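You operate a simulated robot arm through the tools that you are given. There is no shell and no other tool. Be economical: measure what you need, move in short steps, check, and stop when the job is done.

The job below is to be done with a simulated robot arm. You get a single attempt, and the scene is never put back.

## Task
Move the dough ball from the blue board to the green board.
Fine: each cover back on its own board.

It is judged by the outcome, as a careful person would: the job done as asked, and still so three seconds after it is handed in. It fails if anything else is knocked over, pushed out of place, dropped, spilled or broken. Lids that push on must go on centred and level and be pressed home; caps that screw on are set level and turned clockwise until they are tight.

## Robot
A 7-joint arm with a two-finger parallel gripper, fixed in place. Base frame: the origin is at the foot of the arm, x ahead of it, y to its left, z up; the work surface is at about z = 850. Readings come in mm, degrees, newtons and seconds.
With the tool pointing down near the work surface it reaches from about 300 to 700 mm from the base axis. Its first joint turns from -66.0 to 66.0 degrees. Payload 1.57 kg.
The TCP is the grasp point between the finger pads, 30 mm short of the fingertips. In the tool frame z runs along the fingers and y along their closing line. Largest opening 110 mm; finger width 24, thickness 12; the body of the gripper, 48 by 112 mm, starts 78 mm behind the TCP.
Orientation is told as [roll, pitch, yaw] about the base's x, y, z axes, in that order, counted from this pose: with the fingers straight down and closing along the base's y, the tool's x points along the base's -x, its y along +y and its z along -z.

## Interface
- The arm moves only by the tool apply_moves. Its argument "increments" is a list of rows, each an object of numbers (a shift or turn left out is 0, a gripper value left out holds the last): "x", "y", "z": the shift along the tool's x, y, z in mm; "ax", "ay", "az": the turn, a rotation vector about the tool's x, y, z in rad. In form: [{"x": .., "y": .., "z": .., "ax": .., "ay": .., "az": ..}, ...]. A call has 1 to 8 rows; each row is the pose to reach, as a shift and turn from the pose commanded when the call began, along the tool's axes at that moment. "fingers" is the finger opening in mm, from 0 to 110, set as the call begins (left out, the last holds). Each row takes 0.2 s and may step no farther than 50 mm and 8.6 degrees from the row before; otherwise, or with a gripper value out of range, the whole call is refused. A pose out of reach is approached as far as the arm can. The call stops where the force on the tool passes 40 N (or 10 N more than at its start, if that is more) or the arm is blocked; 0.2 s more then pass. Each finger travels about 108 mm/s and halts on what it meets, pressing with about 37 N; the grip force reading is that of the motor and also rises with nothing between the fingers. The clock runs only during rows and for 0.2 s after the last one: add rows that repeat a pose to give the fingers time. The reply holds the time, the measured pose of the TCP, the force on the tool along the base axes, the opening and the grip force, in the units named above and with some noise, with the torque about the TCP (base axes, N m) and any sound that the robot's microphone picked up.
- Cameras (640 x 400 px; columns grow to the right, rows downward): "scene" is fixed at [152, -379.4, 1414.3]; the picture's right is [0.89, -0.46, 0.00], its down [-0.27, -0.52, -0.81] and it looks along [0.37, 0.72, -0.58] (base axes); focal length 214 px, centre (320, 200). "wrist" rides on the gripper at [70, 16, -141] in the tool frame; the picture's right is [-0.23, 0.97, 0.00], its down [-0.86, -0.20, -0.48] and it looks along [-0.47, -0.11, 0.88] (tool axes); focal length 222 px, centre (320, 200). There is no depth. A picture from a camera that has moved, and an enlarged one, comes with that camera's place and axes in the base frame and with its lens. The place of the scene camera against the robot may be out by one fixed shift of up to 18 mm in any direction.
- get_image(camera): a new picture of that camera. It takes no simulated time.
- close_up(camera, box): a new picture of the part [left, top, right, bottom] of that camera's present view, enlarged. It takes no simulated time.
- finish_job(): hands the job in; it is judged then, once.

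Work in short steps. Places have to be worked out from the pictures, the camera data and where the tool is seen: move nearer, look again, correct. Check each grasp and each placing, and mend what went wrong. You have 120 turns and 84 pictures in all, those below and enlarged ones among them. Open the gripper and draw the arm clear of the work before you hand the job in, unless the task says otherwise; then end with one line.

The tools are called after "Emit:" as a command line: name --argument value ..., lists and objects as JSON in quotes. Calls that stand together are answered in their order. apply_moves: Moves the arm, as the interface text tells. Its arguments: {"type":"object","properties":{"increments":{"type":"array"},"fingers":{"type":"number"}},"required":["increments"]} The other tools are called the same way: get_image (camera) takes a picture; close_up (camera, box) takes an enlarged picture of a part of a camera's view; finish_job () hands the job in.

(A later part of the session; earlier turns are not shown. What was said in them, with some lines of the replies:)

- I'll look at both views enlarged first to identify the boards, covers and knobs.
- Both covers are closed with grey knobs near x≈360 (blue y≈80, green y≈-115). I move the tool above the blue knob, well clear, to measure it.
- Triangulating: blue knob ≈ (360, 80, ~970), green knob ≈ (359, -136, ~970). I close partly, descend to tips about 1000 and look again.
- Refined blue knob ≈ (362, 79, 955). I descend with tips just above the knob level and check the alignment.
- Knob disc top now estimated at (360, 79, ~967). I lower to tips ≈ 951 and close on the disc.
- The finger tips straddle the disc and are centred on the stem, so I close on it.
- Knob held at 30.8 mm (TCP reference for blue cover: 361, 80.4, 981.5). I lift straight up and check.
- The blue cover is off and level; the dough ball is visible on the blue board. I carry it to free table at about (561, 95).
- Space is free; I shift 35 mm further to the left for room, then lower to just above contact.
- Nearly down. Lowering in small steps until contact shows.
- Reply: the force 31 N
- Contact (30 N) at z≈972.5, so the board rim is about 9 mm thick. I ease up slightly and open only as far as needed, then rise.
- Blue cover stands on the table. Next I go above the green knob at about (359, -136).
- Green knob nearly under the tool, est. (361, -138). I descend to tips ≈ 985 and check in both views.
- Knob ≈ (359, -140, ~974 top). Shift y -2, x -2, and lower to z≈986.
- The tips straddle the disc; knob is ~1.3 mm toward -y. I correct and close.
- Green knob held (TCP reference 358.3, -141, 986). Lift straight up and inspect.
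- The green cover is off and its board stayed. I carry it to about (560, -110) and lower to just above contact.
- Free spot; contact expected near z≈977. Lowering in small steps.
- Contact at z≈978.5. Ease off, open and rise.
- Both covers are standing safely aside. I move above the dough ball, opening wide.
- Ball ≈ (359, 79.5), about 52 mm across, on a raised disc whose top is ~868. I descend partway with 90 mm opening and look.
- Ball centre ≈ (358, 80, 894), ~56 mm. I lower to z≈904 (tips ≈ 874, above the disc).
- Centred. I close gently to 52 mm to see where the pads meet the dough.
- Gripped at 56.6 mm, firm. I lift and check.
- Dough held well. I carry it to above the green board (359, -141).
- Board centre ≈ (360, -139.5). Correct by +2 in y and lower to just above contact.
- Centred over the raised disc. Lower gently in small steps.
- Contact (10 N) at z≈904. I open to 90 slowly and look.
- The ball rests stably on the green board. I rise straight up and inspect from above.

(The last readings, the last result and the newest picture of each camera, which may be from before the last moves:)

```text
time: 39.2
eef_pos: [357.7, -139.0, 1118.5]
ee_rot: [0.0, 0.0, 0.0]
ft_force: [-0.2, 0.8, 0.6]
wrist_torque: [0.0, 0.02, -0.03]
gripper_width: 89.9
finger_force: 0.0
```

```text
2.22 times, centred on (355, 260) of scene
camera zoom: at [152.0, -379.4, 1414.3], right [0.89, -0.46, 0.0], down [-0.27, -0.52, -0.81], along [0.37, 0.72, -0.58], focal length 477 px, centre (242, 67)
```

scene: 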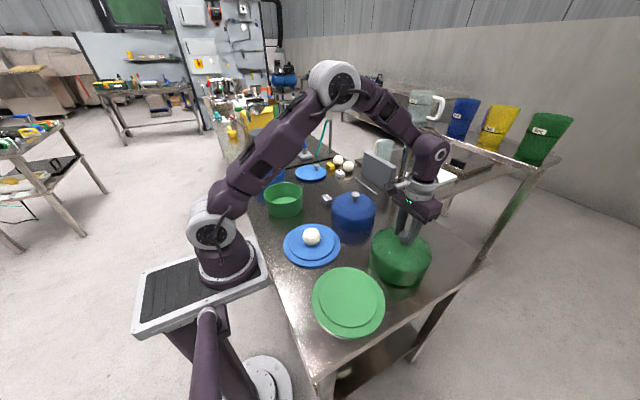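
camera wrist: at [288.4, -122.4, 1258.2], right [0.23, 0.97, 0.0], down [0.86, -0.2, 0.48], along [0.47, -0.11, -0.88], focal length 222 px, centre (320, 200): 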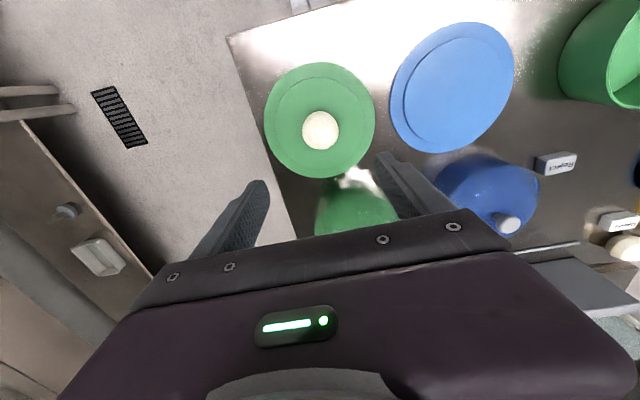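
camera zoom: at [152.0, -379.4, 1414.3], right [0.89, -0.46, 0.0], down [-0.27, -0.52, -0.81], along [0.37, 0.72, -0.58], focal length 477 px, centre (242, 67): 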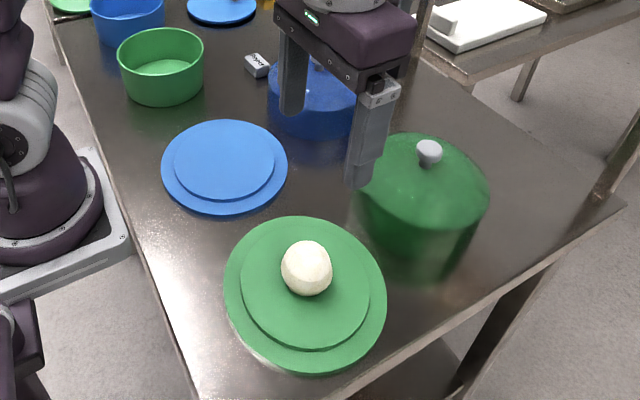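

Ball sits centred on the green board. Now back to the exact release pose of the green cover (base shift +200, +28.5), then down onto its knob.

Emit:
apply_moves --increments '[{"x": -40, "y": 6}, {"x": -80, "y": 12}, {"x": -120, "y": 18}, {"x": -160, "y": 24}, {"x": -200, "y": 28.5}, {"x": -200, "y": 28.5, "z": 40}, {"x": -200, "y": 28.5, "z": 80}, {"x": -200, "y": 28.5, "z": 105}]' --fingers 60

Emit:
close_up --camera "wrist" --box '[220, 100, 420, 240]'

```text
time: 41.0
eef_pos: [559.1, -110.2, 1013.9]
ee_rot: [0.0, 0.0, 0.0]
ft_force: [0.4, 0.4, 0.0]
wrist_torque: [-0.02, 0.02, 0.02]
gripper_width: 59.9
finger_force: 0.0
```

```text
2.86 times, centred on (320, 170) of wrist
camera zoom: at [489.4, -94.0, 1152.9], right [0.23, 0.97, 0.0], down [0.85, -0.2, 0.48], along [0.47, -0.11, -0.88], focal length 635 px, centre (320, 286)
```

zoom: 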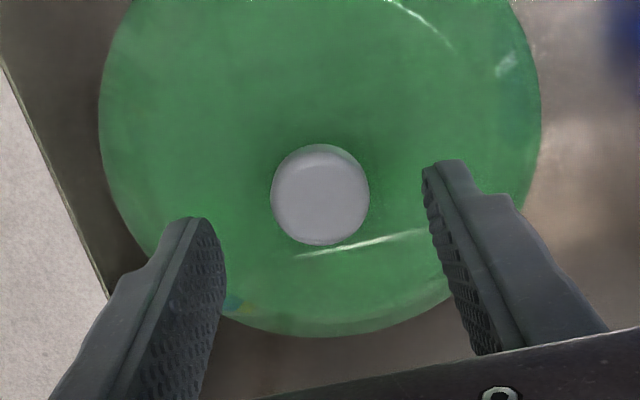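

Aligned with the knob. Descend 35 mm to the release height, close, then lift.

Emit:
apply_moves --increments '[{"z": 15}, {"z": 28}, {"z": 35}, {"z": 35}]'

Emit:
apply_moves --increments '[{"z": 0}, {"z": 0}, {"z": 0}]' --fingers 0

Emit:
apply_moves --increments '[{"z": -10}, {"z": -40}, {"z": -80}, {"z": -120}, {"z": -140}, {"z": -140}]'

Emit:
get_image --camera "scene"

```text
time: 42.0
eef_pos: [559.5, -109.9, 978.1]
ee_rot: [-0.1, 0.1, 0.0]
ft_force: [0.1, -0.2, -0.1]
wrist_torque: [-0.01, 0.0, -0.01]
gripper_width: 59.9
finger_force: 0.1
```

```text
time: 42.8
eef_pos: [559.7, -109.1, 978.1]
ee_rot: [0.0, -0.1, -0.1]
ft_force: [-0.3, 0.6, 0.2]
wrist_torque: [0.01, 0.02, 0.01]
gripper_width: 30.6
finger_force: 36.5
```

```text
time: 44.2
eef_pos: [558.5, -111.3, 1119.6]
ee_rot: [0.0, 0.1, 0.0]
ft_force: [-0.4, 0.2, -1.3]
wrist_torque: [0.02, -0.04, 0.0]
gripper_width: 30.9
finger_force: 37.2
```

```text
39 pictures are left
```

scene: 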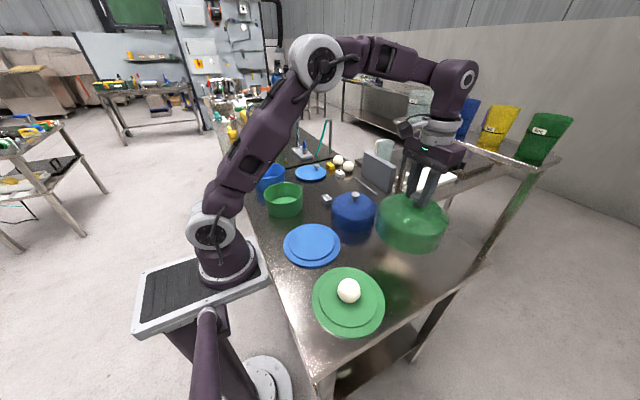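

Cover held. Return by (-200, -30) to the original xy, staying high, then lower to ~10 mm above seating.

Emit:
apply_moves --increments '[{"x": 40, "y": -6}, {"x": 80, "y": -12}, {"x": 120, "y": -18}, {"x": 160, "y": -24}, {"x": 200, "y": -30}, {"x": 200, "y": -30}]'

Emit:
apply_moves --increments '[{"z": 40}, {"z": 80}, {"z": 110}, {"z": 117}, {"z": 117}]'

Emit:
close_up --camera "scene" --box '[300, 240, 400, 340]'

Emit:
get_image --camera "wrist"

```text
time: 45.6
eef_pos: [358.4, -139.6, 1117.8]
ee_rot: [0.0, 0.0, -0.1]
ft_force: [-0.4, 0.3, -2.0]
wrist_torque: [0.02, 0.01, -0.01]
gripper_width: 31.0
finger_force: 37.0
```

```text
time: 46.8
eef_pos: [357.9, -141.4, 1000.8]
ee_rot: [0.0, -0.1, -0.1]
ft_force: [-1.0, -0.2, -1.7]
wrist_torque: [-0.03, 0.03, -0.02]
gripper_width: 30.7
finger_force: 36.6
```

```text
4.00 times, centred on (350, 290) of scene
camera zoom: at [152.1, -379.5, 1414.3], right [0.89, -0.46, 0.0], down [-0.27, -0.52, -0.81], along [0.37, 0.72, -0.58], focal length 858 px, centre (200, -160)
```

zoom: 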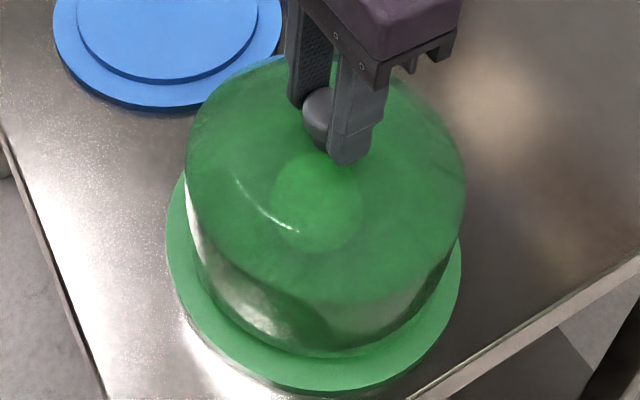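

```text
37 pictures are left
camera wrist: at [289.2, -125.1, 1141.0], right [0.23, 0.97, 0.0], down [0.86, -0.2, 0.48], along [0.47, -0.11, -0.88], focal length 222 px, centre (320, 200)
```

wrist: 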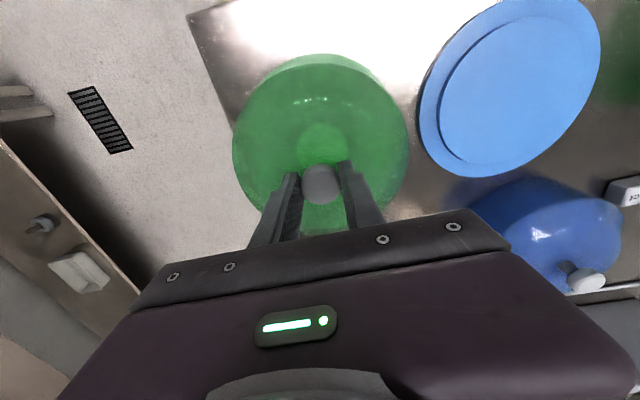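

Centred over its board, dough visible inside. Lower in small steps toward seating at z≈986.

Emit:
apply_moves --increments '[{"z": 3}, {"z": 6}, {"z": 9}, {"z": 12}, {"z": 12}]'

Emit:
apply_moves --increments '[{"z": 1.5}, {"z": 3}, {"z": 3}]'

```text
time: 48.0
eef_pos: [359.2, -140.7, 989.1]
ee_rot: [0.0, 0.0, 0.0]
ft_force: [0.1, 1.1, -1.0]
wrist_torque: [-0.01, -0.01, -0.01]
gripper_width: 30.6
finger_force: 36.8
```

```text
time: 48.8
eef_pos: [357.5, -140.4, 986.7]
ee_rot: [0.0, 0.0, 0.1]
ft_force: [-1.2, -0.1, 11.6]
wrist_torque: [-0.02, 0.08, 0.0]
gripper_width: 30.7
finger_force: 37.2
```

Seated at its original height with 12 N. I release and check.

Emit:
apply_moves --increments '[{"z": 0}, {"z": 0}, {"z": 0}]' --fingers 60

Emit:
apply_moves --increments '[{"z": -20}, {"z": -60}, {"z": -100}, {"z": -132}, {"z": -132}]'

Emit:
close_up --camera "scene" --box '[300, 240, 400, 340]'

Emit:
get_image --camera "wrist"

```text
time: 49.6
eef_pos: [357.5, -139.6, 986.3]
ee_rot: [0.0, 0.0, -0.1]
ft_force: [0.0, 0.0, -0.7]
wrist_torque: [-0.01, -0.01, -0.01]
gripper_width: 59.9
finger_force: 0.0
```

```text
time: 50.8
eef_pos: [357.9, -141.4, 1118.7]
ee_rot: [0.0, -0.1, 0.0]
ft_force: [0.6, -0.1, -0.2]
wrist_torque: [0.02, -0.02, 0.02]
gripper_width: 60.0
finger_force: 0.1
```

```text
4.00 times, centred on (350, 290) of scene
camera zoom: at [152.0, -379.4, 1414.3], right [0.89, -0.46, 0.0], down [-0.27, -0.52, -0.81], along [0.37, 0.72, -0.58], focal length 858 px, centre (200, -160)
```

zoom: 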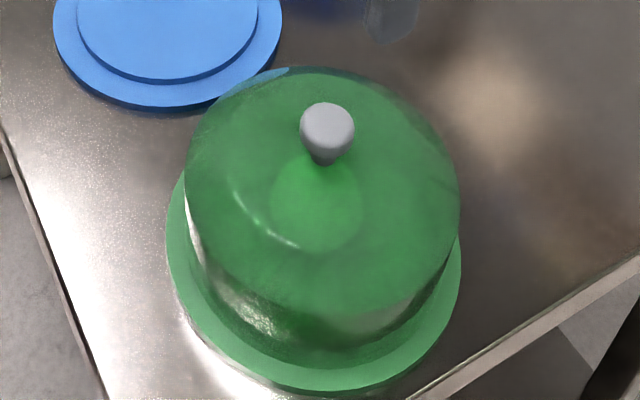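

```text
35 pictures are left
camera wrist: at [288.0, -125.3, 1258.3], right [0.23, 0.97, 0.0], down [0.86, -0.2, 0.48], along [0.47, -0.11, -0.88], focal length 222 px, centre (320, 200)
```

wrist: 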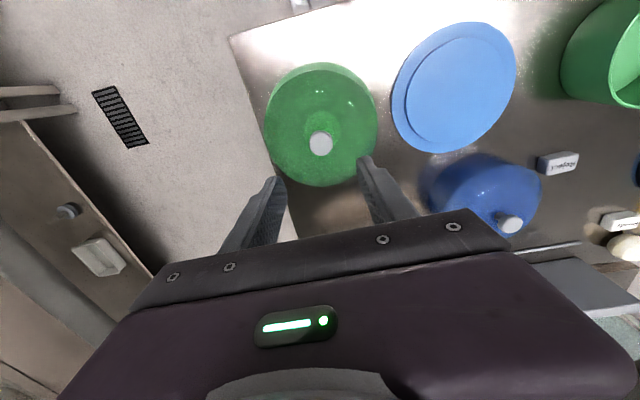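

Green cover back exactly as it was. Now to the blue cover: base shift (+202, +270.3, -5) from the tracked commands.

Emit:
apply_moves --increments '[{"x": -26, "y": 34}, {"x": -52, "y": 68}, {"x": -78, "y": 102}, {"x": -104, "y": 136}, {"x": -130, "y": 170}, {"x": -156, "y": 204}, {"x": -182, "y": 238}, {"x": -202, "y": 270.3, "z": 5}]' --fingers 60

Emit:
apply_moves --increments '[{"z": 40}, {"z": 80}, {"z": 105}, {"z": 105}]'

Emit:
close_up --camera "wrist" --box '[220, 100, 420, 240]'

```text
time: 52.6
eef_pos: [560.7, 130.4, 1114.1]
ee_rot: [0.0, 0.0, 0.1]
ft_force: [0.2, -0.1, -0.5]
wrist_torque: [-0.04, 0.01, -0.02]
gripper_width: 59.7
finger_force: 0.0
```

```text
time: 53.6
eef_pos: [561.2, 128.5, 1007.8]
ee_rot: [0.0, -0.1, 0.0]
ft_force: [0.0, 0.6, 0.9]
wrist_torque: [0.03, 0.01, 0.0]
gripper_width: 59.8
finger_force: 0.0
```

```text
2.86 times, centred on (320, 170) of wrist
camera zoom: at [491.3, 145.9, 1147.9], right [0.23, 0.97, 0.0], down [0.86, -0.2, 0.48], along [0.47, -0.11, -0.88], focal length 635 px, centre (320, 286)
```

zoom: 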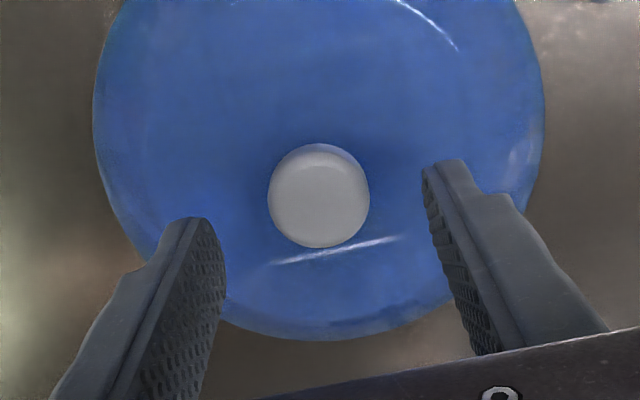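

Aligned. Descend to the release height, grip and lift.

Emit:
apply_moves --increments '[{"z": 15}, {"z": 28}, {"z": 35}, {"z": 35}]'

Emit:
apply_moves --increments '[{"z": 0}, {"z": 0}, {"z": 0}]' --fingers 0

Emit:
apply_moves --increments '[{"z": -10}, {"z": -40}, {"z": -80}, {"z": -120}, {"z": -140}, {"z": -140}]'

Emit:
get_image --camera "scene"

```text
time: 54.6
eef_pos: [560.4, 129.7, 973.4]
ee_rot: [0.0, 0.0, 0.0]
ft_force: [0.3, 0.1, 0.0]
wrist_torque: [0.02, 0.02, 0.01]
gripper_width: 59.8
finger_force: 0.2
```

```text
time: 55.4
eef_pos: [559.9, 130.2, 972.8]
ee_rot: [0.0, -0.1, 0.0]
ft_force: [-0.5, -0.3, -0.2]
wrist_torque: [-0.02, 0.0, 0.02]
gripper_width: 30.6
finger_force: 36.9
```

```text
time: 56.8
eef_pos: [560.1, 129.1, 1113.4]
ee_rot: [0.0, 0.0, 0.0]
ft_force: [0.3, 0.3, -1.7]
wrist_torque: [-0.03, 0.01, 0.03]
gripper_width: 30.7
finger_force: 36.6
```

```text
33 pictures are left
```

scene: 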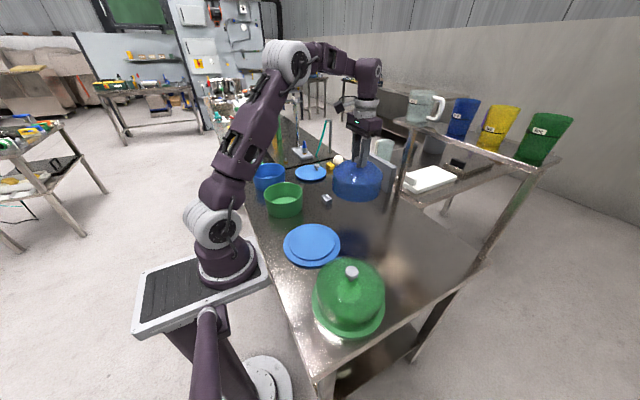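

Blue cover held. Return by (-200, -50) and lower to ~15 mm above seating.

Emit:
apply_moves --increments '[{"x": 40, "y": -10}, {"x": 80, "y": -20}, {"x": 120, "y": -30}, {"x": 160, "y": -40}, {"x": 200, "y": -50}, {"x": 200, "y": -50}]'

Emit:
apply_moves --increments '[{"z": 40}, {"z": 80}, {"z": 110}, {"z": 117}, {"z": 117}]'

Emit:
close_up --camera "scene" --box '[270, 190, 360, 270]'

Emit:
get_image --camera "wrist"

```text
time: 58.2
eef_pos: [360.2, 80.3, 1112.4]
ee_rot: [0.0, 0.1, -0.1]
ft_force: [0.5, -0.2, -1.1]
wrist_torque: [-0.04, 0.0, 0.02]
gripper_width: 30.5
finger_force: 36.4
```

```text
time: 59.4
eef_pos: [360.1, 80.5, 996.2]
ee_rot: [0.0, 0.0, -0.1]
ft_force: [1.1, -0.3, -0.9]
wrist_torque: [0.0, 0.0, 0.0]
gripper_width: 30.6
finger_force: 37.4
```

```text
5.00 times, centred on (315, 230) of scene
camera zoom: at [152.1, -379.4, 1414.3], right [0.89, -0.46, 0.0], down [-0.27, -0.52, -0.81], along [0.37, 0.72, -0.58], focal length 1072 px, centre (345, 50)
```

zoom: 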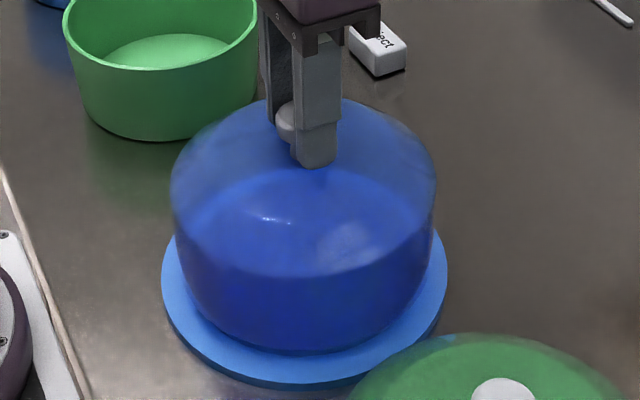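

```text
31 pictures are left
camera wrist: at [290.7, 96.0, 1136.1], right [0.23, 0.97, 0.0], down [0.86, -0.2, 0.48], along [0.47, -0.11, -0.88], focal length 222 px, centre (320, 200)
```

wrist: 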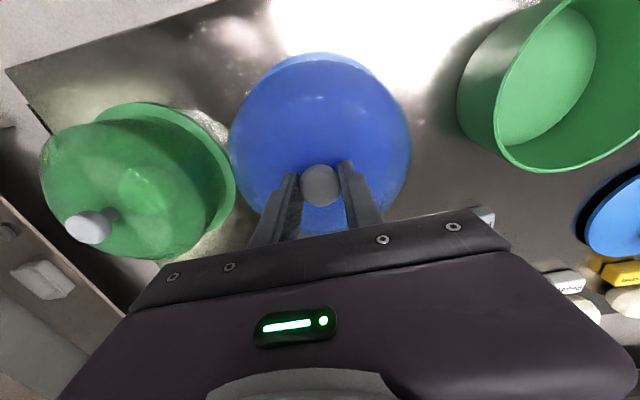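

Centred over the blue board. Lower gently to seating at z≈981.5.

Emit:
apply_moves --increments '[{"z": 3}, {"z": 6}, {"z": 9}, {"z": 12}, {"z": 12}]'

Emit:
apply_moves --increments '[{"z": 1.5}, {"z": 3}, {"z": 3}]'

```text
time: 60.6
eef_pos: [360.4, 79.7, 984.3]
ee_rot: [0.0, 0.1, 0.0]
ft_force: [-1.1, 0.1, -1.0]
wrist_torque: [-0.02, -0.04, -0.01]
gripper_width: 30.7
finger_force: 37.8
```

```text
time: 61.4
eef_pos: [360.1, 79.5, 981.4]
ee_rot: [0.0, 0.0, -0.1]
ft_force: [1.1, 0.1, -0.7]
wrist_torque: [-0.01, -0.02, 0.0]
gripper_width: 30.7
finger_force: 36.2
```

No contact yet at about the original height; one more small step.

Emit:
apply_moves --increments '[{"z": 0.7}, {"z": 1.2}, {"z": 1.2}]'

```text
time: 62.2
eef_pos: [360.8, 79.5, 980.4]
ee_rot: [0.1, -0.1, 0.1]
ft_force: [-3.3, -0.8, 29.4]
wrist_torque: [0.02, -0.03, 0.03]
gripper_width: 30.7
finger_force: 36.4
```

Seated with 29 N, no tilt torque. Ease off, release, rise and verify.

Emit:
apply_moves --increments '[{"z": -1}, {"z": -1}]'

Emit:
apply_moves --increments '[{"z": 0}, {"z": 0}, {"z": 0}]' --fingers 60

Emit:
apply_moves --increments '[{"z": -20}, {"z": -60}, {"z": -100}, {"z": -140}, {"z": -180}, {"z": -220}, {"z": -220}]'

Emit:
close_up --camera "scene" --box '[250, 150, 410, 350]'

Emit:
get_image --camera "wrist"

Emit:
close_up --camera "scene" --box '[270, 190, 360, 270]'

```text
time: 62.8
eef_pos: [361.5, 79.7, 980.3]
ee_rot: [-0.1, 0.1, 0.0]
ft_force: [-0.5, 0.1, -1.1]
wrist_torque: [0.0, 0.0, 0.02]
gripper_width: 30.5
finger_force: 37.2
```

```text
time: 63.6
eef_pos: [360.9, 78.6, 980.4]
ee_rot: [0.0, 0.1, 0.0]
ft_force: [0.8, 0.1, 0.3]
wrist_torque: [-0.01, 0.01, 0.01]
gripper_width: 60.0
finger_force: 0.0
```

```text
time: 65.2
eef_pos: [361.8, 79.3, 1201.0]
ee_rot: [0.0, -0.1, 0.0]
ft_force: [0.4, 0.9, -0.3]
wrist_torque: [0.01, 0.01, 0.0]
gripper_width: 60.0
finger_force: 0.2
```

```text
2.00 times, centred on (330, 250) of scene
camera zoom: at [152.0, -379.5, 1414.3], right [0.89, -0.46, 0.0], down [-0.27, -0.52, -0.81], along [0.37, 0.72, -0.58], focal length 429 px, centre (300, 100)
```

zoom: 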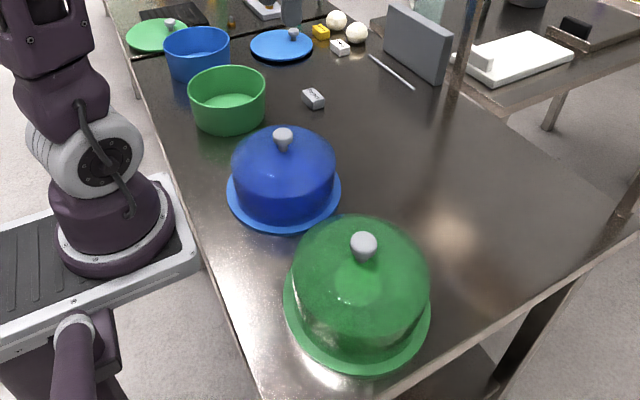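

```text
29 pictures are left
camera wrist: at [291.1, 95.8, 1342.0], right [0.23, 0.97, 0.0], down [0.86, -0.2, 0.48], along [0.47, -0.11, -0.88], focal length 222 px, centre (320, 200)
```

wrist: 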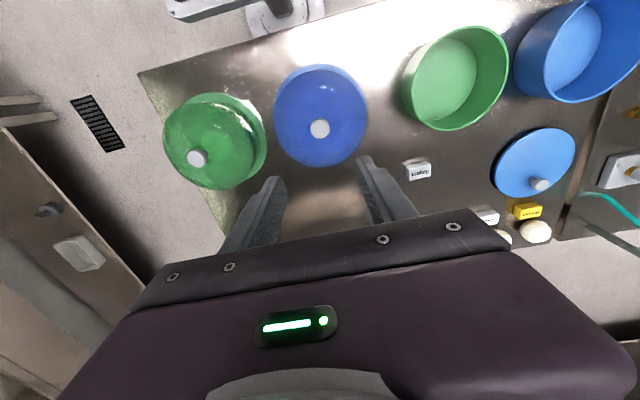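

```text
5.00 times, centred on (315, 230) of scene
camera zoom: at [152.0, -379.5, 1414.3], right [0.89, -0.46, 0.0], down [-0.27, -0.52, -0.81], along [0.37, 0.72, -0.58], focal length 1072 px, centre (345, 50)
```

zoom: 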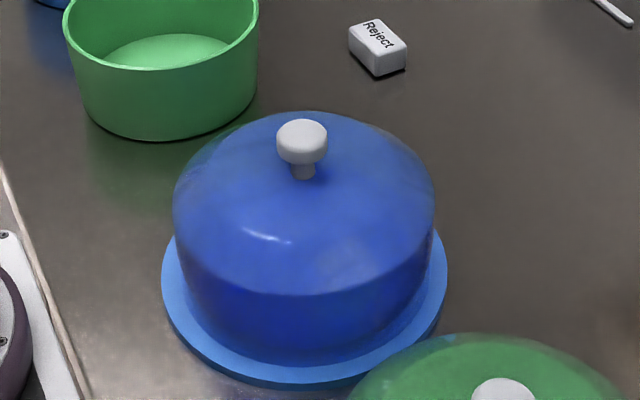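

Both covers sit level and centred on their own boards, the dough is under the green one, nothing else moved, and the arm is clear. I hand the job in.

Emit:
finish_job

```text
The job is handed in.
```

The dough ball is now on the green board, both covers are back on their own boards, and the job is handed in.
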